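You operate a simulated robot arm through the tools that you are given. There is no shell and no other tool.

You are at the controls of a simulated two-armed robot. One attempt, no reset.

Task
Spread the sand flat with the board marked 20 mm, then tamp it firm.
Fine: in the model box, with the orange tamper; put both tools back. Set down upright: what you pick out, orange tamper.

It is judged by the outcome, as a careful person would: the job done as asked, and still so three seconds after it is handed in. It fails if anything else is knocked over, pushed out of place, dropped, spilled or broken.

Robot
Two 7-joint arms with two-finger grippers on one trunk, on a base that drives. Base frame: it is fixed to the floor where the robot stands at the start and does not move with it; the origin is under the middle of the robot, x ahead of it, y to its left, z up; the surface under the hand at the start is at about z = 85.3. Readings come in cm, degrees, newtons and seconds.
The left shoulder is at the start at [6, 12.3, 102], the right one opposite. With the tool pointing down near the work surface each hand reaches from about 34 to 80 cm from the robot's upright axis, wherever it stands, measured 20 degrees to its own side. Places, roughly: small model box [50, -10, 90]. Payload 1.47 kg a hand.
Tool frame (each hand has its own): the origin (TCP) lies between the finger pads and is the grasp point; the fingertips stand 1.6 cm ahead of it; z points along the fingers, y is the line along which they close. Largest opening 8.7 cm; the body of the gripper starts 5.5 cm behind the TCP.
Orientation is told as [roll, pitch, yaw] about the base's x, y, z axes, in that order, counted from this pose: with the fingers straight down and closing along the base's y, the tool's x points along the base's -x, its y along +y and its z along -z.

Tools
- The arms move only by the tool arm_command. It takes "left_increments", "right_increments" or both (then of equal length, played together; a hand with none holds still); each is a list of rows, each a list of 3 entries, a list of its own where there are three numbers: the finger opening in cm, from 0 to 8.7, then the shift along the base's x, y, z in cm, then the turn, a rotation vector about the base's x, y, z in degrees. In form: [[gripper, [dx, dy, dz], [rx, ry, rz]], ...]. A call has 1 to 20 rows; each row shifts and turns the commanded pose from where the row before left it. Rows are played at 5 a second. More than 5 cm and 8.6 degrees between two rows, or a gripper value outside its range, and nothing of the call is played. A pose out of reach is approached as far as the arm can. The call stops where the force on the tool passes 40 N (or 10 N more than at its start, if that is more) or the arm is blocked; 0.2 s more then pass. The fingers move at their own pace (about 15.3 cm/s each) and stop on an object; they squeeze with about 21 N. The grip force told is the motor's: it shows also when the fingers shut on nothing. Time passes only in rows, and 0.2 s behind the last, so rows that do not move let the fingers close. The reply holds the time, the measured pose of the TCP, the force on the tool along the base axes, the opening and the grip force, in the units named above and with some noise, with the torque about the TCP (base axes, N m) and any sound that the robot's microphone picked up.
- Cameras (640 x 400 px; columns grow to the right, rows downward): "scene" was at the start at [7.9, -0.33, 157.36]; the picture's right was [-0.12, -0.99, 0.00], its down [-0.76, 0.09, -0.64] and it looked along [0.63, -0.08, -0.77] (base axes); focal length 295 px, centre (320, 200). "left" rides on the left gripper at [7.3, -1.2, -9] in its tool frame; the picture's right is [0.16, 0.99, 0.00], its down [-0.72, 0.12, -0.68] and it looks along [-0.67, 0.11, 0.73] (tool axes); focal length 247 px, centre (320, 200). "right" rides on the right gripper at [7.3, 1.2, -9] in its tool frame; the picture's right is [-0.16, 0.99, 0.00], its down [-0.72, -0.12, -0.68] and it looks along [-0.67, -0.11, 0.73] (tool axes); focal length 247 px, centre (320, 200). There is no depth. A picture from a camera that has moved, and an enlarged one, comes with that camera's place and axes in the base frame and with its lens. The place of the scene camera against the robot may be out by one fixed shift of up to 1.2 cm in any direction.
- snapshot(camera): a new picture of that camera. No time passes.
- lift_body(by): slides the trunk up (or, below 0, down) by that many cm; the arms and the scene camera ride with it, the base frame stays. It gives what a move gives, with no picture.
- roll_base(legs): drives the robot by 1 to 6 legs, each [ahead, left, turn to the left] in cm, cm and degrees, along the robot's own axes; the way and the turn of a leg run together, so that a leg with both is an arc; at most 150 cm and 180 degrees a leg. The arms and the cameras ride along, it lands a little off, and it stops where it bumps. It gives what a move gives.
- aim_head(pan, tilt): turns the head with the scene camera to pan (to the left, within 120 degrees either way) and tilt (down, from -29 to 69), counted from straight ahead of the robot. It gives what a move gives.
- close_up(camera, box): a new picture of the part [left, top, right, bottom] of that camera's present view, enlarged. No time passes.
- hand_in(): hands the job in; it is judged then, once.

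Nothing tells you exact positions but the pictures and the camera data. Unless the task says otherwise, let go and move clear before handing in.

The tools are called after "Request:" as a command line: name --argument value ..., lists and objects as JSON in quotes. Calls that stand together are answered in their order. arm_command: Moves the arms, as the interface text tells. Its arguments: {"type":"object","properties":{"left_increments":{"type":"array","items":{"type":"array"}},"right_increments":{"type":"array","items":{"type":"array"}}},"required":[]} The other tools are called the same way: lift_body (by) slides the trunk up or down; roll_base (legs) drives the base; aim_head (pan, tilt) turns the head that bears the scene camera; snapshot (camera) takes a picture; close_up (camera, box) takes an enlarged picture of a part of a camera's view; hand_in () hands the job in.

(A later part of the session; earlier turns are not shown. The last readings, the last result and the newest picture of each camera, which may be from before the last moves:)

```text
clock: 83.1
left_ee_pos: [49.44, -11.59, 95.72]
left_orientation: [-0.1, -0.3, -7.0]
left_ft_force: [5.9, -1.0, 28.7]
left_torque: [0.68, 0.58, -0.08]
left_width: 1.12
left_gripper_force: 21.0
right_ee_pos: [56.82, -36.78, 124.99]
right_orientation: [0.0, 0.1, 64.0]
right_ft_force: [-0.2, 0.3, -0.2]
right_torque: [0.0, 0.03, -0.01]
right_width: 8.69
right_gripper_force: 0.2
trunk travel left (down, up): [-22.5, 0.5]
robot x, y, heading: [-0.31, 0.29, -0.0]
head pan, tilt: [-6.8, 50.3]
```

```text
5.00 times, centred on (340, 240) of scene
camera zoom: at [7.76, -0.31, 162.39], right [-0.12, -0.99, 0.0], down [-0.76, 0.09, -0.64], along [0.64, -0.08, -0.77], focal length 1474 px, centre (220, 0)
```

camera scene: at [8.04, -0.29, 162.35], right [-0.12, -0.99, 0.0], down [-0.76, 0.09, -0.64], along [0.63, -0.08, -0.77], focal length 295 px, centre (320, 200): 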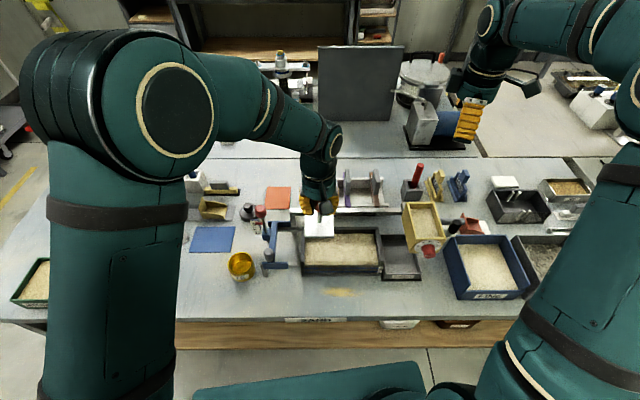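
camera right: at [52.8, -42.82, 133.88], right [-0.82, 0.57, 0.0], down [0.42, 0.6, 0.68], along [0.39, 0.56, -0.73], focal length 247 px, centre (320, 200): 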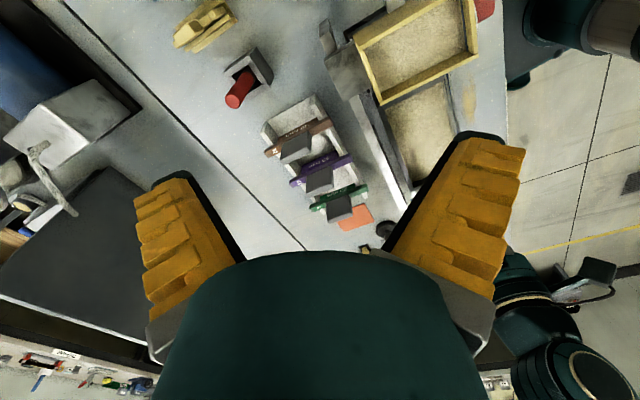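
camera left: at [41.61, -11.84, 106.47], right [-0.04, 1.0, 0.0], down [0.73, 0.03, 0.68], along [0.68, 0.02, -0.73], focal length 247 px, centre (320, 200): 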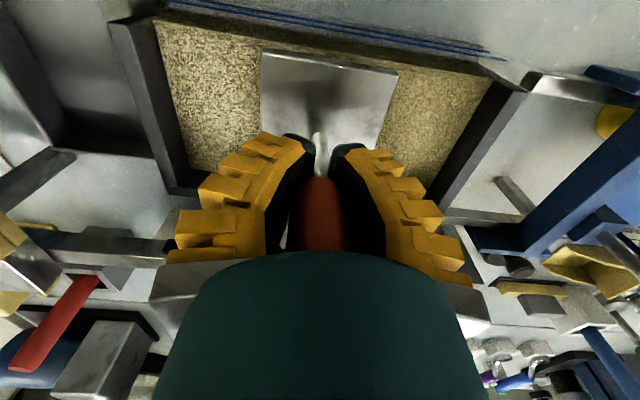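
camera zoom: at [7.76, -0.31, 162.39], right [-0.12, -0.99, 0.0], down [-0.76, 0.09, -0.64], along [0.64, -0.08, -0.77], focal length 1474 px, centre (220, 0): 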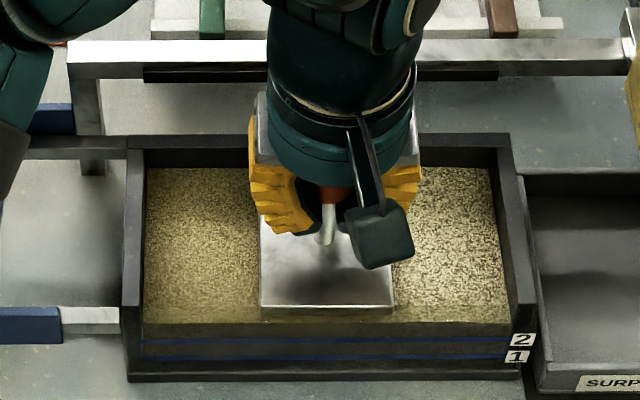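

The pressure is off-centre because the plate is held slightly canted. I'll loosen the fingers so it sits flat, then press with the palm.

Request:
arm_command --left_increments '[[0, [0, 0, 0.15], [0, 0, 0]], [2.2, [0, 0, 0], [0, 0, 0]], [3.2, [0, 0, 0], [0, 0, 0]], [3.2, [0, 0, 0], [0, 0, 0]]]'

Request:
snapshot --camera "left"

Request:
arm_command --left_increments '[[3.2, [0, 0, -0.1], [0, 0, 0]], [3.2, [0, 0, -0.1], [0, 0, 0]], [3.2, [0, 0, 0], [0, 0, 0]]]'

```text
clock: 84.1
left_ee_pos: [49.38, -11.63, 95.85]
left_orientation: [-0.2, -0.1, -7.0]
left_ft_force: [9.9, -3.1, 29.0]
left_torque: [0.24, 0.55, 0.0]
left_width: 3.8
left_gripper_force: 4.7
right_ee_pos: [56.8, -36.8, 125.03]
right_orientation: [0.0, 0.0, 64.0]
right_ft_force: [0.4, 0.4, -0.4]
right_torque: [0.03, 0.04, 0.02]
right_width: 8.7
right_gripper_force: 0.0
trunk travel left (down, up): [-22.5, 0.5]
robot x, y, heading: [-0.16, 0.13, 0.1]
head pan, tilt: [-6.8, 50.3]
```

```text
taken
camera left: at [41.98, -11.7, 104.9], right [-0.04, 1.0, 0.0], down [0.73, 0.03, 0.68], along [0.68, 0.02, -0.73], focal length 247 px, centre (320, 200)
```

left: 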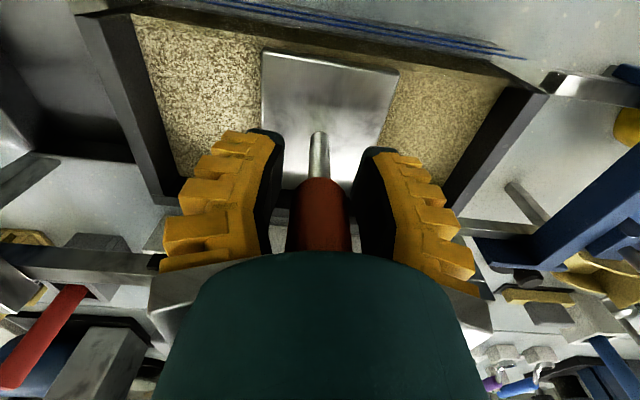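

```text
clock: 84.8
left_ee_pos: [49.43, -11.54, 95.81]
left_orientation: [-0.2, -0.4, -7.0]
left_ft_force: [-4.2, 2.6, 11.9]
left_torque: [-0.05, -0.24, 0.05]
left_width: 3.81
left_gripper_force: 4.4
right_ee_pos: [56.8, -36.69, 125.09]
right_orientation: [0.0, 0.0, 64.0]
right_ft_force: [0.0, -0.3, 0.9]
right_torque: [0.0, -0.01, 0.02]
right_width: 8.72
right_gripper_force: 0.1
trunk travel left (down, up): [-22.5, 0.5]
robot x, y, heading: [-0.18, -0.1, -0.4]
head pan, tilt: [-6.8, 50.3]
stopped in row 3 (left hand): the force on the tool passed its limit at 42 N (the readings are from after the stop); the commanded pose is now the measured one
```

It peaked at 42 N, which is a firm press. I'll check how the tamper sits.

Request:
snapshot --camera "left"

Request:
close_up --camera "scene" --box '[290, 190, 390, 280]'

```text
taken
camera left: at [41.97, -11.7, 104.89], right [-0.04, 1.0, 0.0], down [0.73, 0.03, 0.68], along [0.68, 0.02, -0.73], focal length 247 px, centre (320, 200)
```

left: 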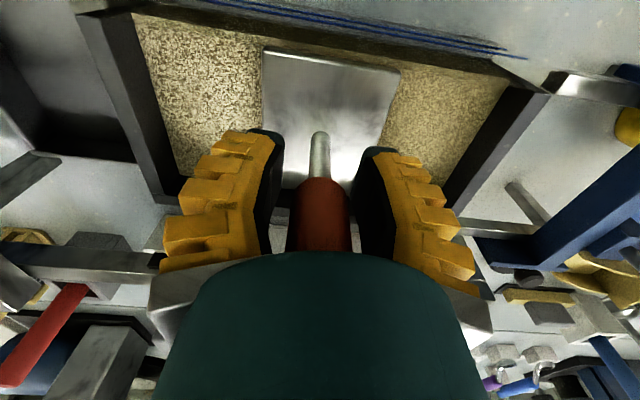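

```text
4.44 times, centred on (340, 235) of scene
camera zoom: at [7.72, -0.26, 162.34], right [-0.12, -0.99, 0.0], down [-0.76, 0.09, -0.64], along [0.64, -0.08, -0.77], focal length 1311 px, centre (231, 44)
```

zoom: 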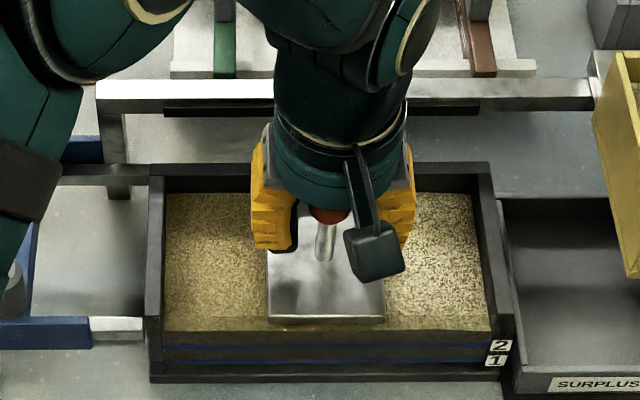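

Pressed flat. I'll raise the open hand 1 cm, grip the handle mid-height so it doesn't wedge on the rod, and move to the right third.

Request:
arm_command --left_increments '[[4.5, [0, 0, 0.2], [0, 0, 0]], [4.5, [0, 0, 0.4], [0, 0, 0]], [4.5, [0, 0, 0.5], [0, 0, 0]], [4.5, [0, 0, 0], [0, 0, 0]], [1, [0, 0, 0], [0, 0, 0]], [0.5, [0, 0, 0], [0, 0, 0]], [0.5, [0, 0, 0], [0, 0, 0]], [0.5, [0, 0, 0.4], [0, 0, 0]], [0.5, [0, 0, 0.6], [0, 0, 0]], [0.5, [0, 0, 0.6], [0, 0, 0]], [0.5, [0, 0, 0], [0, 0, 0]]]'

Request:
snapshot --camera "left"

Request:
close_up --camera "scene" --box '[290, 190, 390, 280]'

```text
clock: 87.2
left_ee_pos: [49.59, -11.63, 98.38]
left_orientation: [-0.1, -0.3, -7.0]
left_ft_force: [0.1, -0.2, -3.1]
left_torque: [-0.01, 0.01, -0.01]
left_width: 1.76
left_gripper_force: 21.0
right_ee_pos: [56.71, -36.85, 125.04]
right_orientation: [0.0, 0.0, 64.0]
right_ft_force: [-0.4, 0.6, 0.7]
right_torque: [0.02, 0.01, -0.02]
right_width: 8.67
right_gripper_force: 0.0
trunk travel left (down, up): [-22.5, 0.5]
robot x, y, heading: [-0.11, -0.01, 0.0]
head pan, tilt: [-6.8, 50.3]
```

```text
taken
camera left: at [42.12, -11.7, 107.5], right [-0.04, 1.0, 0.0], down [0.73, 0.03, 0.68], along [0.68, 0.02, -0.73], focal length 247 px, centre (320, 200)
```

left: 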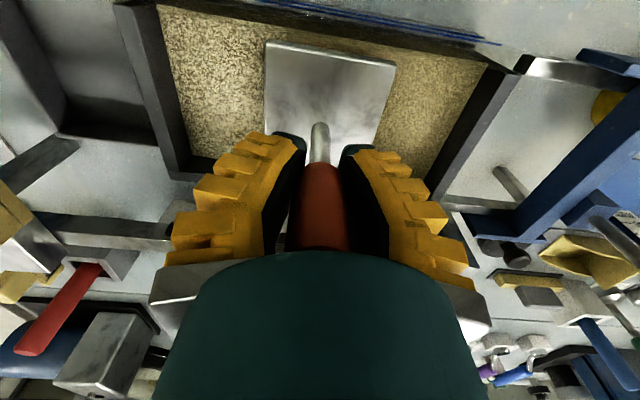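

```text
4.44 times, centred on (340, 235) of scene
camera zoom: at [7.93, -0.34, 162.36], right [-0.12, -0.99, 0.0], down [-0.76, 0.09, -0.64], along [0.63, -0.08, -0.77], focal length 1311 px, centre (231, 44)
```

zoom: 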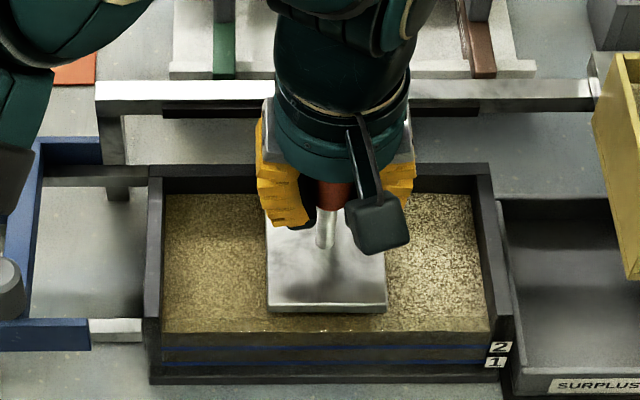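

Request:
arm_command --left_increments '[[0.5, [-0.36, -2.5, 0.2], [0, 0, 0]], [0.5, [-0.34, -2.5, 0], [0, 0, 0]], [0.5, [0, 0, 0], [0, 0, 0]]]'

Request:
close_up --camera "left" --box '[150, 0, 520, 220]'

Request:
close_up --camera "scene" --box '[290, 190, 390, 280]'

Request:
snapshot --camera "right"

```text
clock: 88.0
left_ee_pos: [48.87, -16.54, 98.62]
left_orientation: [-0.1, -0.2, -7.0]
left_ft_force: [-0.1, -0.5, -3.8]
left_torque: [-0.03, 0.0, 0.01]
left_width: 1.76
left_gripper_force: 20.8
right_ee_pos: [56.92, -36.71, 125.04]
right_orientation: [0.0, 0.1, 64.0]
right_ft_force: [-0.2, -0.1, 0.4]
right_torque: [-0.02, 0.01, -0.04]
right_width: 8.71
right_gripper_force: 0.2
trunk travel left (down, up): [-22.5, 0.5]
robot x, y, heading: [-0.12, 0.18, 0.2]
head pan, tilt: [-6.8, 50.3]
```

```text
1.73 times, centred on (335, 110) of left
camera zoom: at [41.42, -16.68, 107.66], right [-0.04, 1.0, 0.0], down [0.73, 0.03, 0.68], along [0.68, 0.02, -0.73], focal length 427 px, centre (294, 356)
```

zoom: 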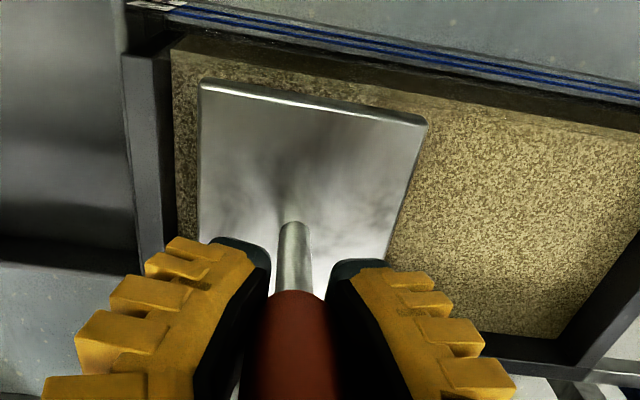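

```text
4.44 times, centred on (340, 235) of scene
camera zoom: at [7.93, -0.29, 162.36], right [-0.12, -0.99, 0.0], down [-0.76, 0.09, -0.64], along [0.63, -0.08, -0.77], focal length 1311 px, centre (231, 44)
```

zoom: 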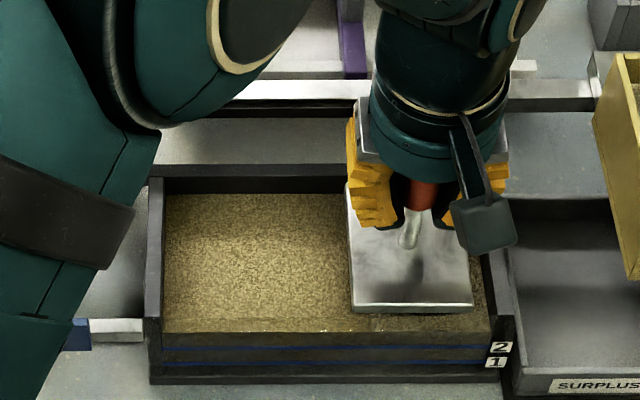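

```text
taken
camera right: at [52.71, -42.82, 133.92], right [-0.82, 0.57, 0.0], down [0.42, 0.6, 0.68], along [0.39, 0.56, -0.73], focal length 247 px, centre (320, 200)
```

right: 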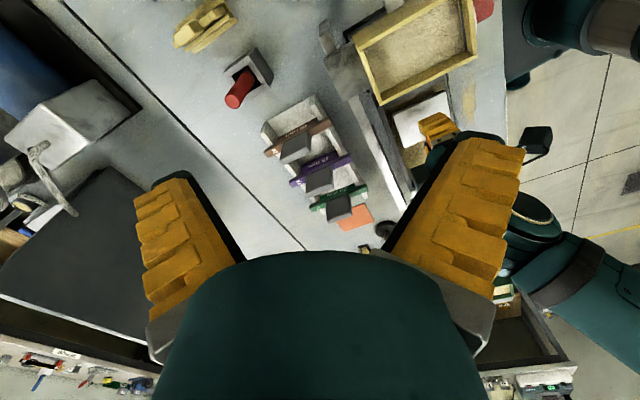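

The left and middle thirds look uniformly firm. I'll shift 4 mm further right and lower the tamper onto the last third.

Request:
arm_command --left_increments '[[0.5, [-0.08, -0.4, 0], [0, 0, 0]], [0.5, [0, 0, -0.5], [0, 0, 0]], [0.5, [0, 0, -0.4], [0, 0, 0]], [0.5, [0, 0, -0.2], [0, 0, 0]], [0.5, [0, 0, 0], [0, 0, 0]]]'

Request:
arm_command --left_increments '[[0.5, [0, 0, -0.15], [0, 0, 0]], [0.5, [0, 0, -0.15], [0, 0, 0]], [0.5, [0, 0, 0], [0, 0, 0]]]'

Request:
close_up --camera "left" --box '[150, 0, 520, 220]'

```text
clock: 89.2
left_ee_pos: [48.73, -16.88, 97.49]
left_orientation: [-0.1, -0.2, -7.0]
left_ft_force: [0.4, 0.5, -2.1]
left_torque: [0.02, -0.02, 0.0]
left_width: 1.77
left_gripper_force: 21.2
right_ee_pos: [56.85, -36.9, 124.92]
right_orientation: [0.0, 0.0, 64.0]
right_ft_force: [0.2, 0.8, -1.0]
right_torque: [-0.04, -0.05, 0.01]
right_width: 8.71
right_gripper_force: 0.0
trunk travel left (down, up): [-22.5, 0.5]
robot x, y, heading: [0.13, 0.12, -0.1]
head pan, tilt: [-6.8, 50.3]
```

```text
clock: 90.0
left_ee_pos: [48.68, -16.98, 97.2]
left_orientation: [-0.1, -0.2, -7.0]
left_ft_force: [-0.8, -0.8, -3.4]
left_torque: [0.0, -0.01, 0.02]
left_width: 1.74
left_gripper_force: 21.2
right_ee_pos: [56.91, -36.96, 124.98]
right_orientation: [0.1, 0.0, 64.0]
right_ft_force: [-1.0, 1.0, 0.3]
right_torque: [-0.02, 0.03, -0.03]
right_width: 8.67
right_gripper_force: 0.1
trunk travel left (down, up): [-22.5, 0.5]
robot x, y, heading: [-0.23, -0.0, -0.2]
head pan, tilt: [-6.8, 50.3]
```

```text
1.73 times, centred on (335, 110) of left
camera zoom: at [41.33, -17.13, 106.27], right [-0.04, 1.0, 0.0], down [0.73, 0.03, 0.68], along [0.68, 0.02, -0.73], focal length 427 px, centre (294, 356)
```

zoom: 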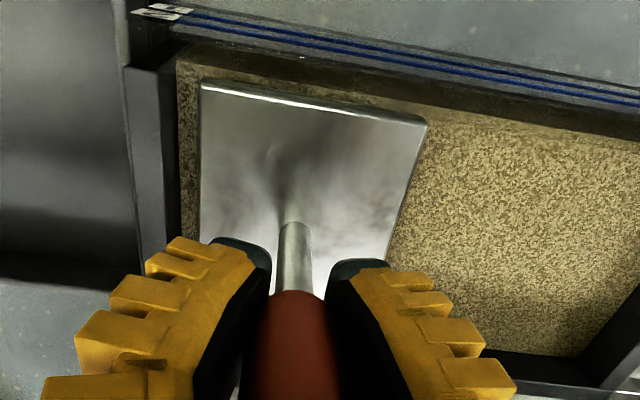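

Request:
arm_command --left_increments '[[0.5, [0, 0, -0.15], [0, 0, 0]], [0.5, [0, 0, -0.15], [0, 0, 0]], [0.5, [0, 0, -0.1], [0, 0, 0]], [0.5, [0, 0, 0], [0, 0, 0]]]'

```text
clock: 91.0
left_ee_pos: [48.73, -17.07, 96.83]
left_orientation: [-0.1, -0.3, -7.0]
left_ft_force: [1.0, 1.0, -2.6]
left_torque: [-0.01, 0.01, -0.02]
left_width: 1.75
left_gripper_force: 21.0
right_ee_pos: [56.91, -36.93, 124.95]
right_orientation: [0.1, 0.1, 64.0]
right_ft_force: [0.4, -0.1, -0.5]
right_torque: [0.0, -0.01, -0.01]
right_width: 8.71
right_gripper_force: 0.0
trunk travel left (down, up): [-22.5, 0.5]
robot x, y, heading: [-0.09, 0.09, 0.1]
head pan, tilt: [-6.8, 50.3]
```

Request:
arm_command --left_increments '[[0.5, [0, 0, -0.12], [0, 0, 0]], [0.5, [0, 0, -0.12], [0, 0, 0]], [0.5, [0, 0, -0.1], [0, 0, 0]], [0.5, [0, 0, 0], [0, 0, 0]]]'

Request:
close_up --camera "left" --box '[150, 0, 520, 220]'

```text
clock: 92.0
left_ee_pos: [48.66, -17.05, 96.47]
left_orientation: [-0.1, -0.2, -7.1]
left_ft_force: [0.1, 0.2, -1.0]
left_torque: [0.02, 0.03, -0.02]
left_width: 1.82
left_gripper_force: 21.7
right_ee_pos: [56.77, -36.79, 125.13]
right_orientation: [0.0, 0.0, 64.0]
right_ft_force: [0.5, 1.3, -0.1]
right_torque: [0.03, 0.0, -0.03]
right_width: 8.71
right_gripper_force: 0.0
trunk travel left (down, up): [-22.5, 0.5]
robot x, y, heading: [0.08, -0.26, 0.1]
head pan, tilt: [-6.8, 50.3]
```

```text
1.73 times, centred on (335, 110) of left
camera zoom: at [41.27, -17.12, 105.5], right [-0.04, 1.0, 0.0], down [0.73, 0.03, 0.68], along [0.68, 0.02, -0.73], focal length 427 px, centre (294, 356)
```

zoom: 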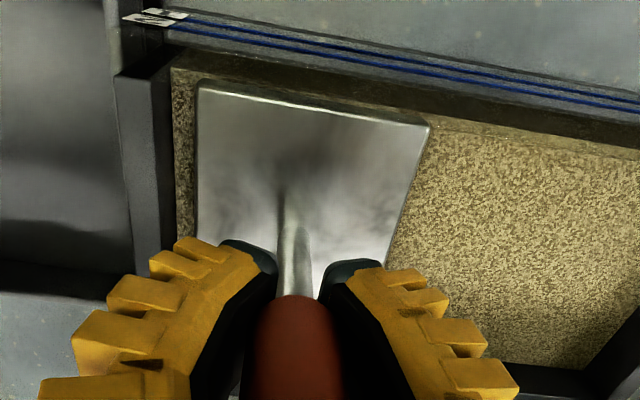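

Contact has begun. I'll press a little, then open the fingers and push with the palm.

Request:
arm_command --left_increments '[[0.5, [0, 0, -0.12], [0, 0, 0]], [0.5, [0, 0, -0.1], [0, 0, 0]], [2.2, [0, 0, 0], [0, 0, 0]], [3.4, [0, 0, 0], [0, 0, 0]], [3.4, [0, 0, 0], [0, 0, 0]]]'

Request:
snapshot --camera "left"

```text
clock: 93.2
left_ee_pos: [48.82, -16.98, 96.27]
left_orientation: [-0.1, -0.3, -7.0]
left_ft_force: [-1.3, 0.3, -0.2]
left_torque: [0.03, 0.01, 0.01]
left_width: 4.01
left_gripper_force: 4.4
right_ee_pos: [56.96, -36.77, 125.04]
right_orientation: [-0.1, 0.0, 64.0]
right_ft_force: [0.0, 0.1, 0.0]
right_torque: [-0.01, -0.04, -0.04]
right_width: 8.71
right_gripper_force: 0.1
trunk travel left (down, up): [-22.5, 0.5]
robot x, y, heading: [0.16, -0.25, -0.1]
head pan, tilt: [-6.8, 50.3]
```

```text
taken
camera left: at [41.3, -17.13, 105.32], right [-0.04, 1.0, 0.0], down [0.73, 0.03, 0.68], along [0.68, 0.02, -0.73], focal length 247 px, centre (320, 200)
```

left: 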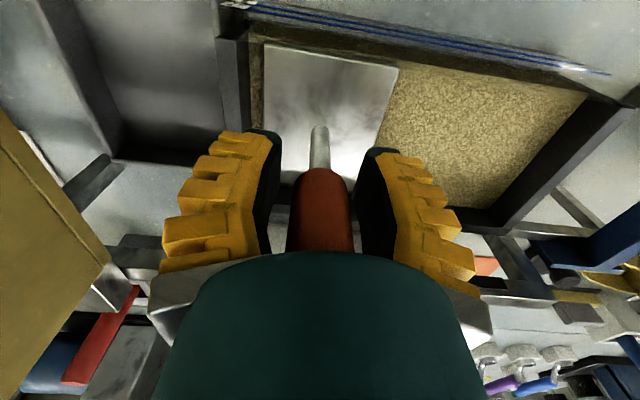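

Request:
arm_command --left_increments '[[3.4, [0, 0, -0.1], [0, 0, 0]], [3.4, [0, 0, -0.1], [0, 0, 0]], [3.4, [0, 0, -0.08], [0, 0, 0]], [3.4, [0, 0, 0], [0, 0, 0]]]'

```text
clock: 94.2
left_ee_pos: [48.75, -16.92, 96.03]
left_orientation: [-0.1, -0.3, -7.0]
left_ft_force: [0.4, -0.5, 0.0]
left_torque: [0.0, 0.01, 0.0]
left_width: 4.01
left_gripper_force: 4.1
right_ee_pos: [56.92, -36.89, 124.93]
right_orientation: [0.1, -0.1, 64.0]
right_ft_force: [0.0, 0.8, 0.0]
right_torque: [-0.02, 0.02, -0.04]
right_width: 8.67
right_gripper_force: 0.0
trunk travel left (down, up): [-22.5, 0.5]
robot x, y, heading: [-0.04, 0.09, -0.2]
head pan, tilt: [-6.8, 50.3]
```

Request:
arm_command --left_increments '[[3.4, [0, 0, -0.08], [0, 0, 0]], [3.4, [0, 0, -0.08], [0, 0, 0]], [3.4, [0, 0, -0.08], [0, 0, 0]], [3.4, [0, 0, 0], [0, 0, 0]]]'

Request:
snapshot --camera "left"

```text
clock: 95.2
left_ee_pos: [48.73, -16.9, 95.79]
left_orientation: [-0.2, -0.3, -7.0]
left_ft_force: [0.9, 0.4, 4.9]
left_torque: [0.03, 0.01, 0.02]
left_width: 3.99
left_gripper_force: 4.2
right_ee_pos: [56.78, -36.78, 125.01]
right_orientation: [0.0, 0.0, 64.0]
right_ft_force: [-1.2, -0.2, 0.2]
right_torque: [0.02, -0.01, 0.01]
right_width: 8.71
right_gripper_force: 0.0
trunk travel left (down, up): [-22.5, 0.5]
robot x, y, heading: [0.21, -0.03, -0.2]
head pan, tilt: [-6.8, 50.3]
```

```text
taken
camera left: at [41.3, -17.1, 104.88], right [-0.04, 1.0, 0.0], down [0.73, 0.03, 0.68], along [0.68, 0.02, -0.73], focal length 247 px, centre (320, 200)
```

left: 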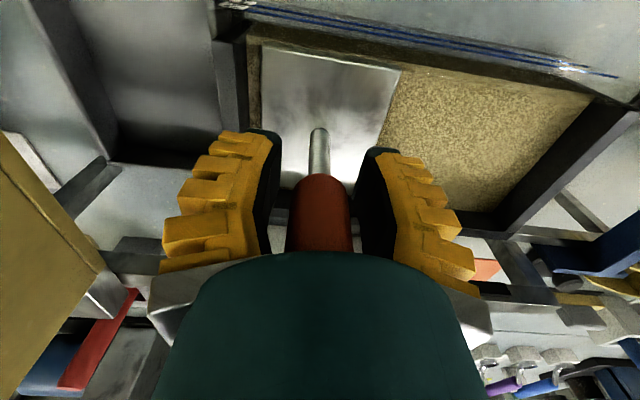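

Request:
arm_command --left_increments '[[3.4, [0, 0, -0.06], [0, 0, 0]], [3.4, [0, 0, -0.06], [0, 0, 0]], [3.4, [0, 0, -0.05], [0, 0, 0]], [3.4, [0, 0, 0], [0, 0, 0]]]'

```text
clock: 96.2
left_ee_pos: [48.72, -16.95, 95.81]
left_orientation: [-0.1, -0.3, -7.0]
left_ft_force: [0.8, -2.9, 19.3]
left_torque: [0.31, 0.16, -0.01]
left_width: 3.98
left_gripper_force: 4.3
right_ee_pos: [56.72, -36.88, 125.18]
right_orientation: [0.0, 0.0, 64.0]
right_ft_force: [-0.5, 0.1, 0.4]
right_torque: [0.0, 0.01, 0.02]
right_width: 8.7
right_gripper_force: 0.1
trunk travel left (down, up): [-22.5, 0.5]
robot x, y, heading: [-0.44, 0.26, -0.1]
head pan, tilt: [-6.8, 50.3]
```

Request:
arm_command --left_increments '[[3.4, [0, 0, -0.06], [0, 0, 0]], [3.4, [0, 0, -0.05], [0, 0, 0]], [3.4, [0, 0, 0], [0, 0, 0]]]'

Request:
snapshot --camera "left"

Request:
close_up --camera "scene" --box '[290, 190, 390, 280]'

```text
clock: 97.0
left_ee_pos: [48.74, -17.06, 95.63]
left_orientation: [-0.3, -0.6, -7.0]
left_ft_force: [4.1, -4.5, 37.7]
left_torque: [0.48, 0.31, 0.0]
left_width: 3.99
left_gripper_force: 4.1
right_ee_pos: [56.77, -36.77, 125.1]
right_orientation: [-0.3, 0.0, 63.9]
right_ft_force: [-0.4, -0.2, -0.6]
right_torque: [-0.03, -0.03, 0.01]
right_width: 8.71
right_gripper_force: 0.0
trunk travel left (down, up): [-22.5, 0.5]
robot x, y, heading: [0.29, 0.02, 0.0]
head pan, tilt: [-6.8, 50.3]
```

```text
taken
camera left: at [41.25, -17.16, 104.76], right [-0.04, 1.0, -0.01], down [0.73, 0.03, 0.69], along [0.69, 0.02, -0.73], focal length 247 px, centre (320, 200)
```

left: 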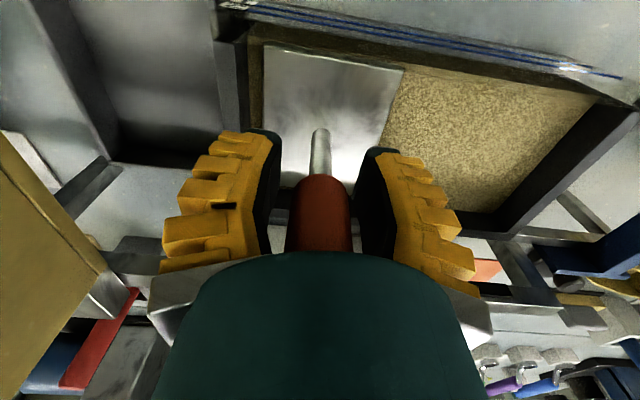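

```text
4.44 times, centred on (340, 235) of scene
camera zoom: at [7.68, -0.3, 162.39], right [-0.12, -0.99, 0.0], down [-0.76, 0.09, -0.64], along [0.64, -0.08, -0.77], focal length 1311 px, centre (231, 44)
```

zoom: 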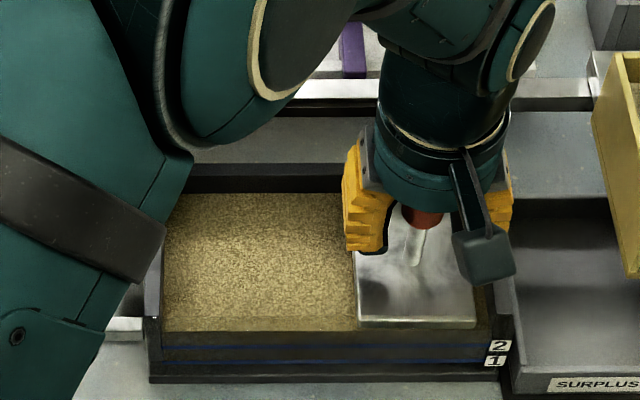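

All three thirds are pressed (29, 42 and 38 N). I'll ease off, grip mid-handle again, lift the tamper clear and inspect the surface.

Request:
arm_command --left_increments '[[4.5, [0, 0, 0.2], [0, 0, 0]], [4.5, [0, 0, 0.5], [0, 0, 0]], [4.5, [0, 0, 0.5], [0, 0, 0]], [4.5, [0, 0, 0], [0, 0, 0]], [1, [0, 0, 0], [0, 0, 0]], [0.5, [0, 0, 0], [0, 0, 0]], [0.5, [0, 0, 0], [0, 0, 0]], [0.5, [0, 0, 0.4], [0, 0, 0]], [0.5, [0, 0, 1], [0, 0, 0]], [0.5, [0, 0, 3], [0, 0, 0]], [0.5, [0, 0, 4], [0, 0, 0]], [0.5, [0, 0, 3], [0, 0, 0]], [0.5, [0, 0, 0], [0, 0, 0]]]'

Request:
snapshot --camera "left"

Request:
close_up --camera "scene" --box '[280, 190, 400, 280]'

```text
clock: 99.8
left_ee_pos: [48.75, -17.06, 107.99]
left_orientation: [-0.1, -0.2, -7.0]
left_ft_force: [0.6, 0.2, -3.3]
left_torque: [0.0, 0.05, -0.02]
left_width: 1.79
left_gripper_force: 21.0
right_ee_pos: [56.9, -36.73, 124.95]
right_orientation: [-0.1, -0.1, 64.0]
right_ft_force: [0.2, 0.4, 0.5]
right_torque: [-0.03, 0.05, -0.02]
right_width: 8.69
right_gripper_force: 0.1
trunk travel left (down, up): [-22.5, 0.5]
robot x, y, heading: [0.14, 0.02, 0.1]
head pan, tilt: [-6.8, 50.3]
```

```text
taken
camera left: at [41.29, -17.26, 117.16], right [-0.04, 1.0, 0.0], down [0.73, 0.03, 0.68], along [0.68, 0.02, -0.73], focal length 247 px, centre (320, 200)
```

left: 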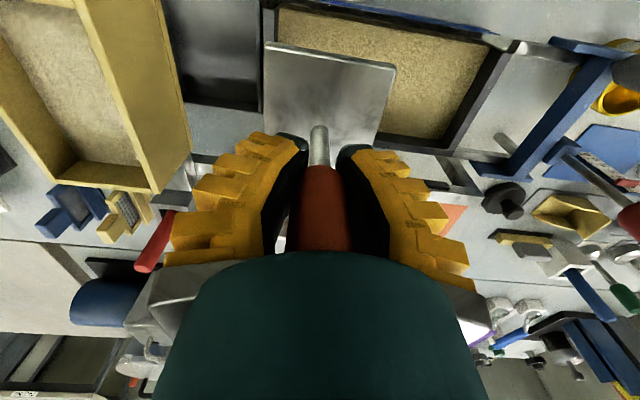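

```text
4.44 times, centred on (340, 235) of scene
camera zoom: at [7.95, -0.36, 162.35], right [-0.12, -0.99, 0.0], down [-0.76, 0.09, -0.64], along [0.63, -0.08, -0.77], focal length 1311 px, centre (231, 44)
```

zoom: 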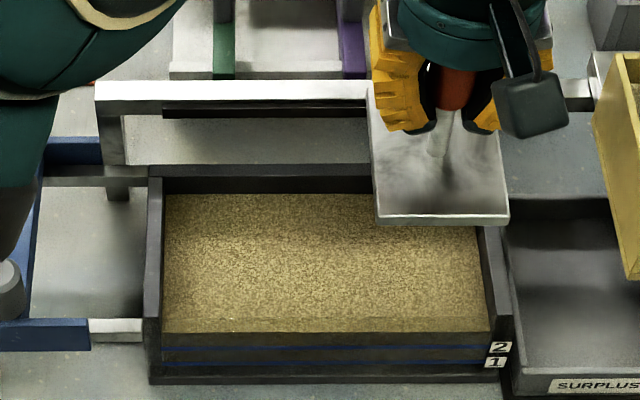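

The surface looks uniform and firm. I'll carry the tamper back over its pad at a safe height, then inspect the box without it in the way.

Request:
arm_command --left_increments '[[0.5, [0, 1, 4], [0, 0, 0]], [0.5, [2.5, 4, 0], [0, 0, 0]], [0.5, [3, 3.9, 0], [0, 0, 0]], [0.5, [3, 3.9, 0], [0, 0, 0]], [0.5, [3.5, 3.4, 0], [0, 0, 0]], [0.5, [3.5, 3.2, 0], [0, 0, 0]], [0.5, [3.5, 3.2, 0], [0, 0, 0]], [0.5, [0, 0, 0], [0, 0, 0]]]'

Request:
snapshot --camera "left"

Request:
close_up --camera "scene" --box '[240, 140, 420, 290]'

Request:
close_up --camera "scene" --box '[290, 210, 390, 280]'

```text
clock: 101.6
left_ee_pos: [67.77, 5.56, 112.11]
left_orientation: [0.0, -0.2, -7.0]
left_ft_force: [-0.4, -0.4, -2.4]
left_torque: [0.0, 0.0, -0.01]
left_width: 1.76
left_gripper_force: 20.8
right_ee_pos: [56.74, -36.92, 125.09]
right_orientation: [0.1, 0.0, 64.0]
right_ft_force: [-0.8, 0.7, 0.6]
right_torque: [-0.01, -0.03, -0.01]
right_width: 8.7
right_gripper_force: 0.2
trunk travel left (down, up): [-22.5, 0.5]
robot x, y, heading: [0.14, -0.04, -0.1]
head pan, tilt: [-6.8, 50.3]
```

```text
taken
camera left: at [60.26, 5.39, 121.19], right [-0.04, 1.0, 0.0], down [0.73, 0.03, 0.68], along [0.68, 0.02, -0.73], focal length 247 px, centre (320, 200)
```

left: 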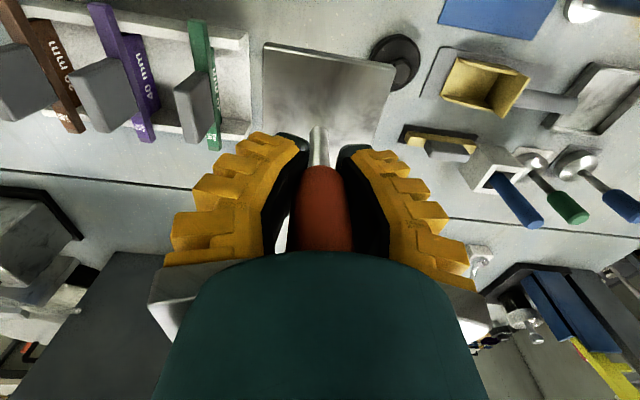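

```text
2.67 times, centred on (330, 215) of scene
camera zoom: at [7.82, -0.41, 162.37], right [-0.12, -0.99, 0.0], down [-0.76, 0.09, -0.64], along [0.64, -0.07, -0.77], focal length 786 px, centre (293, 160)
```

zoom: 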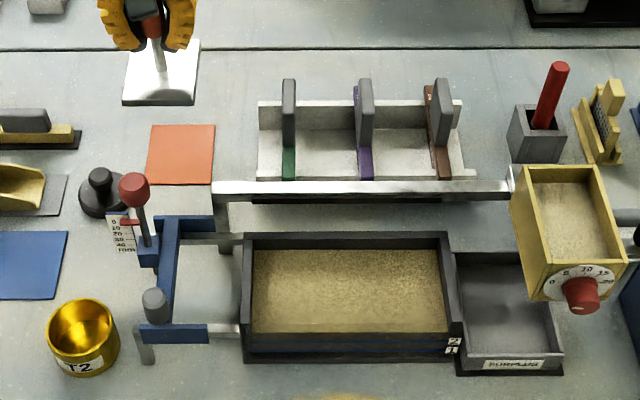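

```text
5.71 times, centred on (340, 245) of scene
camera zoom: at [7.82, -0.41, 162.37], right [-0.12, -0.99, 0.0], down [-0.76, 0.09, -0.64], along [0.64, -0.07, -0.77], focal length 1685 px, centre (206, -57)
```

zoom: 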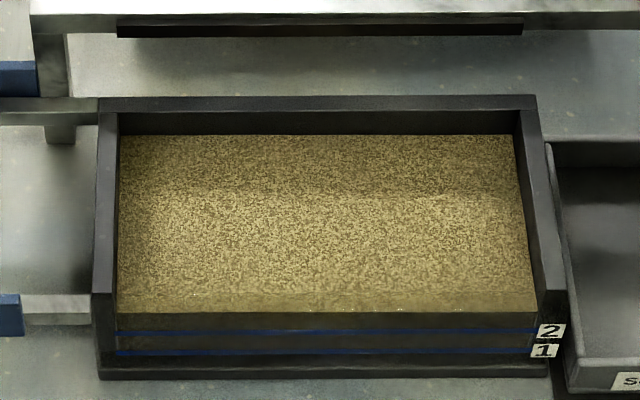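

The sand is evenly firm and flat, and nothing else has moved. Now I'll bring the tamper over its orange pad and measure before setting it down.

Request:
arm_command --left_increments '[[0.5, [3.3, 0.1, -2], [0, 0, 0]], [0.5, [3.4, 0.05, -3], [0, 0, 0]], [0.5, [0, 0, -4], [0, 0, 0]], [0.5, [0, 0, -4], [0, 0, 0]], [0.5, [0, 0, 0], [0, 0, 0]]]'

Request:
snapshot --camera "left"

Request:
close_up --camera "left" --box '[220, 0, 440, 160]'

Request:
close_up --camera "scene" --box '[230, 130, 330, 220]'

```text
clock: 102.8
left_ee_pos: [74.37, 5.73, 99.01]
left_orientation: [0.0, -0.2, -6.9]
left_ft_force: [0.2, 1.4, -2.4]
left_torque: [0.01, 0.0, -0.02]
left_width: 1.77
left_gripper_force: 20.9
right_ee_pos: [56.89, -36.84, 125.0]
right_orientation: [-0.1, 0.0, 64.1]
right_ft_force: [0.4, 0.4, 0.8]
right_torque: [0.0, -0.02, 0.03]
right_width: 8.69
right_gripper_force: 0.1
trunk travel left (down, up): [-22.5, 0.5]
robot x, y, heading: [0.13, 0.28, 0.2]
head pan, tilt: [-6.8, 50.3]
```

```text
taken
camera left: at [66.95, 5.67, 108.14], right [-0.04, 1.0, 0.0], down [0.73, 0.03, 0.68], along [0.68, 0.02, -0.73], focal length 247 px, centre (320, 200)
```

left: 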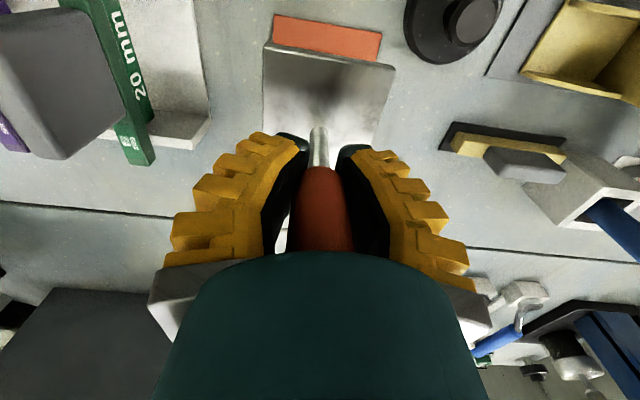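

```text
2.50 times, centred on (330, 80) of left
camera zoom: at [66.95, 5.67, 108.14], right [-0.04, 1.0, 0.0], down [0.73, 0.03, 0.68], along [0.68, 0.02, -0.73], focal length 617 px, centre (295, 500)
```

zoom: 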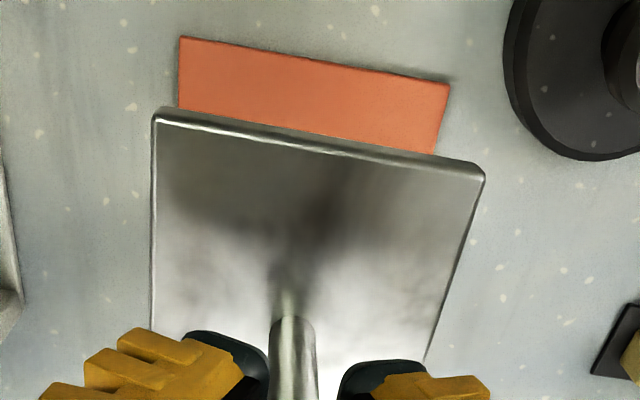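

```text
4.44 times, centred on (280, 175) of scene
camera zoom: at [7.84, -0.32, 162.37], right [-0.12, -0.99, 0.0], down [-0.76, 0.09, -0.64], along [0.64, -0.08, -0.77], focal length 1311 px, centre (498, 311)
```

zoom: 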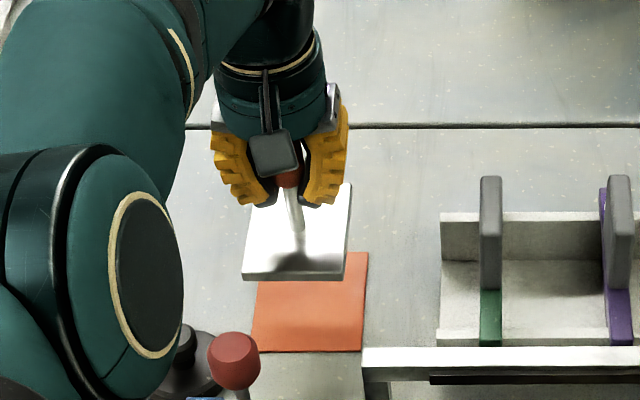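

The plate is aligned with the pad (both near y 6.3, with the same front margin as before). I'll rotate 1° to match and lower gently.

Request:
arm_command --left_increments '[[0.5, [0, 0, -2.5], [0, 0, 1]], [0.5, [0, 0, -2], [0, 0, 0]], [0.5, [0, 0, -1], [0, 0, 0]], [0.5, [0, 0, -0.4], [0, 0, 0]], [0.5, [0, 0, 0], [0, 0, 0]]]'

Request:
snapshot --camera "left"

Request:
close_up --camera "scene" --box '[230, 130, 330, 220]'

```text
clock: 104.0
left_ee_pos: [74.42, 5.83, 93.09]
left_orientation: [-0.1, -0.2, -6.1]
left_ft_force: [0.4, 0.2, -3.4]
left_torque: [-0.02, 0.04, 0.0]
left_width: 1.78
left_gripper_force: 20.5
right_ee_pos: [56.94, -36.9, 125.04]
right_orientation: [0.0, 0.1, 64.0]
right_ft_force: [-0.6, 1.1, -0.1]
right_torque: [-0.01, 0.02, -0.01]
right_width: 8.71
right_gripper_force: 0.2
trunk travel left (down, up): [-22.5, 0.5]
robot x, y, heading: [0.24, 0.39, 0.1]
head pan, tilt: [-6.8, 50.3]
```

```text
taken
camera left: at [66.99, 5.49, 102.2], right [-0.05, 1.0, 0.0], down [0.73, 0.04, 0.68], along [0.68, 0.04, -0.73], focal length 247 px, centre (320, 200)
```

left: 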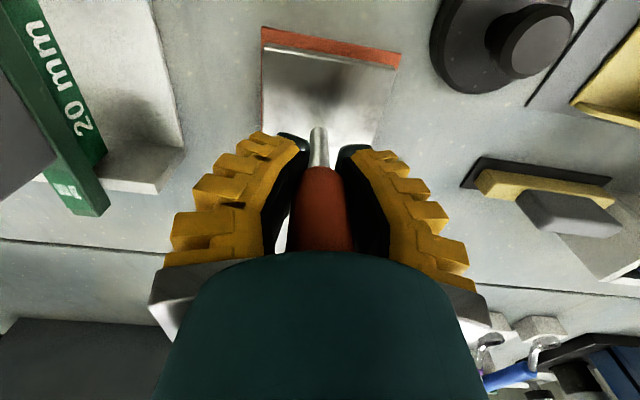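

```text
4.44 times, centred on (280, 175) of scene
camera zoom: at [7.93, -0.33, 162.36], right [-0.12, -0.99, 0.0], down [-0.76, 0.09, -0.64], along [0.63, -0.08, -0.77], focal length 1311 px, centre (498, 311)
```

zoom: 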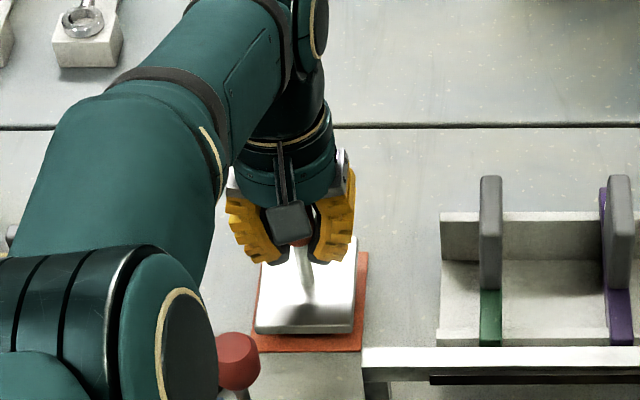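

Request:
arm_command --left_increments '[[0.5, [0, 0.1, -0.25], [0, 0, 0]], [0.5, [0, 0, -0.25], [0, 0, 0]], [0.5, [0, 0, -0.15], [0, 0, 0]], [0.5, [0, 0, 0], [0, 0, 0]]]'

Request:
close_up --camera "left" --box '[220, 0, 440, 160]'

```text
clock: 105.0
left_ee_pos: [74.43, 5.89, 92.55]
left_orientation: [-0.1, -0.3, -6.1]
left_ft_force: [0.8, 0.1, -3.3]
left_torque: [-0.03, 0.0, -0.01]
left_width: 1.76
left_gripper_force: 21.7
right_ee_pos: [56.9, -36.84, 124.99]
right_orientation: [0.1, 0.0, 64.1]
right_ft_force: [0.5, 0.2, 1.1]
right_torque: [0.0, 0.0, 0.01]
right_width: 8.71
right_gripper_force: 0.0
trunk travel left (down, up): [-22.5, 0.5]
robot x, y, heading: [0.07, 0.03, 0.0]
head pan, tilt: [-6.8, 50.3]
```

```text
2.50 times, centred on (330, 80) of left
camera zoom: at [67.01, 5.62, 101.55], right [-0.05, 1.0, 0.0], down [0.73, 0.04, 0.68], along [0.68, 0.04, -0.73], focal length 617 px, centre (295, 500)
```

zoom: 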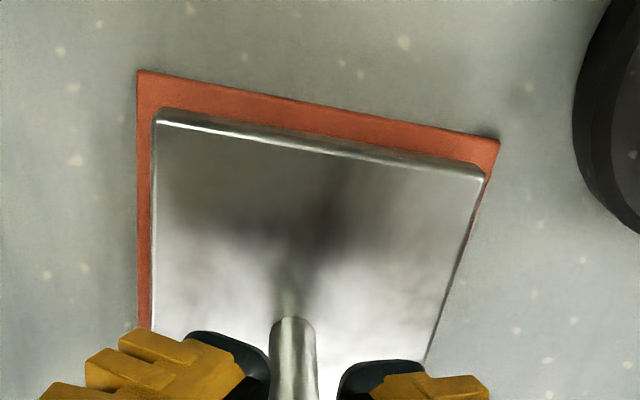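

Request:
arm_command --left_increments '[[0.5, [0, 0, -0.15], [0, 0, 0]], [0.5, [0, 0, -0.15], [0, 0, 0]], [0.5, [0, 0, -0.1], [0, 0, 0]], [0.5, [0, 0, 0], [0, 0, 0]]]'

Request:
close_up --camera "left" --box '[220, 0, 440, 160]'

```text
clock: 106.0
left_ee_pos: [74.53, 5.88, 92.13]
left_orientation: [-0.1, -0.2, -6.0]
left_ft_force: [0.3, -0.3, -3.3]
left_torque: [-0.02, 0.02, -0.02]
left_width: 1.75
left_gripper_force: 20.7
right_ee_pos: [56.93, -36.98, 125.06]
right_orientation: [0.0, 0.0, 63.9]
right_ft_force: [-0.9, 0.1, 0.3]
right_torque: [0.01, -0.01, -0.02]
right_width: 8.71
right_gripper_force: 0.1
trunk travel left (down, up): [-22.5, 0.5]
robot x, y, heading: [-0.13, -0.04, 0.2]
head pan, tilt: [-6.8, 50.3]
```

```text
2.50 times, centred on (330, 80) of left
camera zoom: at [67.02, 5.59, 101.14], right [-0.05, 1.0, 0.0], down [0.73, 0.04, 0.68], along [0.68, 0.03, -0.73], focal length 617 px, centre (295, 500)
```

zoom: 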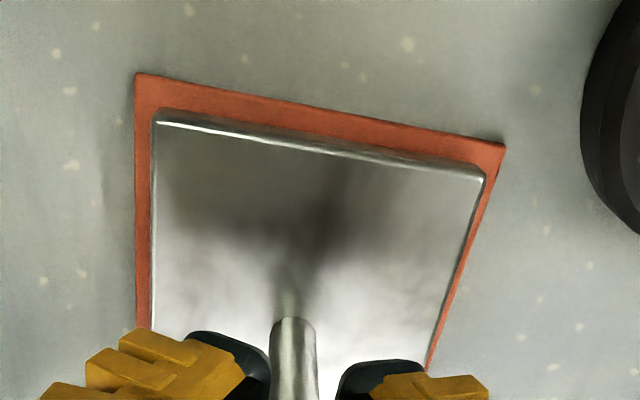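

Request:
arm_command --left_increments '[[0.5, [0, 0, -0.12], [0, 0, 0]], [0.5, [0, 0, -0.12], [0, 0, 0]], [0.5, [0, 0, -0.1], [0, 0, 0]], [0.5, [0, 0, 0], [0, 0, 0]]]'

```text
clock: 107.0
left_ee_pos: [74.42, 5.81, 91.61]
left_orientation: [0.0, -0.2, -5.9]
left_ft_force: [0.7, 0.5, -3.2]
left_torque: [0.02, 0.02, 0.01]
left_width: 1.74
left_gripper_force: 21.1
right_ee_pos: [57.0, -36.83, 125.0]
right_orientation: [-0.1, 0.0, 64.0]
right_ft_force: [-1.2, -0.1, -0.4]
right_torque: [0.0, 0.02, -0.01]
right_width: 8.69
right_gripper_force: 0.0
trunk travel left (down, up): [-22.5, 0.5]
robot x, y, heading: [-0.09, -0.03, -0.1]
head pan, tilt: [-6.8, 50.3]
```

Request:
arm_command --left_increments '[[0.5, [0, 0, -0.12], [0, 0, 0]], [0.5, [0, 0, -0.1], [0, 0, 0]], [0.5, [0, 0, 0], [0, 0, 0]]]'

Request:
close_up --camera "left" --box '[220, 0, 440, 160]'

Request:
close_up --camera "scene" --box '[230, 130, 330, 220]'

```text
clock: 107.8
left_ee_pos: [74.48, 5.9, 91.5]
left_orientation: [-0.1, -0.2, -6.0]
left_ft_force: [-0.5, -0.7, -2.2]
left_torque: [-0.05, 0.01, 0.03]
left_width: 1.66
left_gripper_force: 20.7
right_ee_pos: [56.83, -36.78, 124.99]
right_orientation: [0.0, 0.0, 64.0]
right_ft_force: [0.4, -0.1, -0.4]
right_torque: [0.01, -0.01, -0.04]
right_width: 8.69
right_gripper_force: 0.0
trunk travel left (down, up): [-22.5, 0.5]
robot x, y, heading: [-0.19, 0.33, 0.1]
head pan, tilt: [-6.8, 50.3]
```

```text
2.50 times, centred on (330, 80) of left
camera zoom: at [67.0, 5.63, 100.57], right [-0.05, 1.0, 0.0], down [0.73, 0.04, 0.68], along [0.68, 0.04, -0.73], focal length 617 px, centre (295, 500)
```

zoom: 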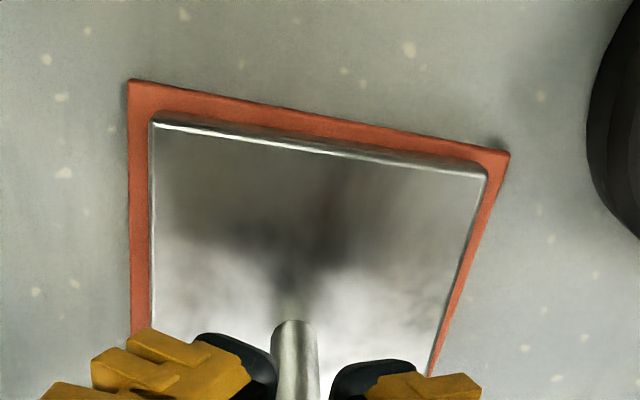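

```text
4.44 times, centred on (280, 175) of scene
camera zoom: at [7.93, -0.33, 162.35], right [-0.12, -0.99, 0.0], down [-0.76, 0.09, -0.64], along [0.63, -0.08, -0.77], focal length 1311 px, centre (498, 311)
```

zoom: 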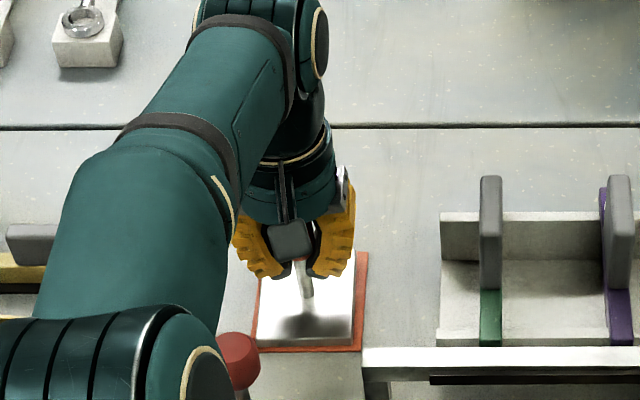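

Request:
arm_command --left_increments '[[0.5, [0, 0, -0.12], [0, 0, 0]], [0.5, [0, 0, -0.1], [0, 0, 0]], [0.5, [0, 0, 0], [0, 0, 0]]]'

```text
clock: 108.6
left_ee_pos: [74.42, 5.93, 91.26]
left_orientation: [-0.1, -0.3, -6.0]
left_ft_force: [1.3, 0.5, -0.4]
left_torque: [0.03, -0.03, -0.01]
left_width: 1.48
left_gripper_force: 20.9
right_ee_pos: [57.04, -36.87, 125.06]
right_orientation: [-0.1, 0.0, 64.0]
right_ft_force: [-0.4, -0.1, 0.4]
right_torque: [0.05, 0.0, 0.02]
right_width: 8.69
right_gripper_force: 0.0
trunk travel left (down, up): [-22.5, 0.5]
robot x, y, heading: [-0.1, 0.11, -0.1]
head pan, tilt: [-6.8, 50.3]
```

The pad now carries the tamper's weight. I'll release and check that it stands.

Request:
arm_command --left_increments '[[2, [0, 0, 0], [0, 0, 0]], [3, [0, 0, 0], [0, 0, 0]], [4.5, [0, 0, 0], [0, 0, 0]], [5.5, [0, 0, 0], [0, 0, 0]], [5.5, [0, 0, 0], [0, 0, 0]]]'

Request:
snapshot --camera "left"

Request:
close_up --camera "scene" --box '[230, 130, 330, 220]'

```text
clock: 109.8
left_ee_pos: [74.43, 5.98, 91.41]
left_orientation: [0.0, -0.3, -6.0]
left_ft_force: [-0.1, 0.3, -0.3]
left_torque: [0.01, 0.0, -0.06]
left_width: 6.01
left_gripper_force: 3.6
right_ee_pos: [56.88, -36.76, 125.02]
right_orientation: [0.0, 0.0, 64.1]
right_ft_force: [0.0, -0.1, 0.1]
right_torque: [0.01, 0.03, 0.01]
right_width: 8.7
right_gripper_force: 0.0
trunk travel left (down, up): [-22.5, 0.5]
robot x, y, heading: [0.03, -0.03, -0.2]
head pan, tilt: [-6.8, 50.3]
```

```text
taken
camera left: at [66.95, 5.61, 100.37], right [-0.05, 1.0, 0.0], down [0.73, 0.04, 0.68], along [0.68, 0.03, -0.73], focal length 247 px, centre (320, 200)
```

left: 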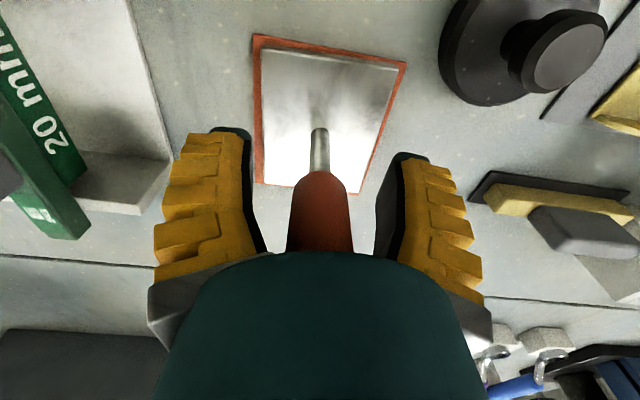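

```text
4.44 times, centred on (280, 175) of scene
camera zoom: at [7.9, -0.33, 162.36], right [-0.12, -0.99, 0.0], down [-0.76, 0.09, -0.64], along [0.63, -0.08, -0.77], focal length 1311 px, centre (498, 311)
```

zoom: 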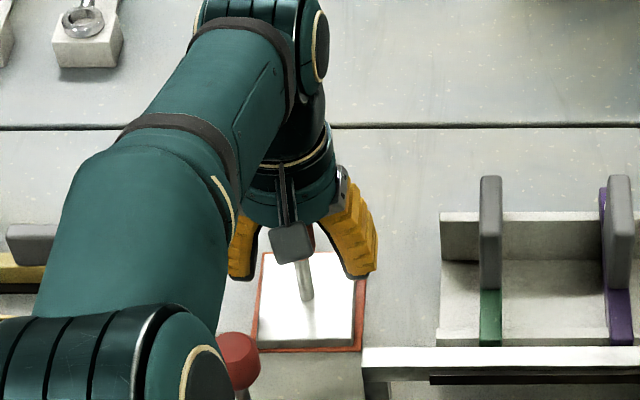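

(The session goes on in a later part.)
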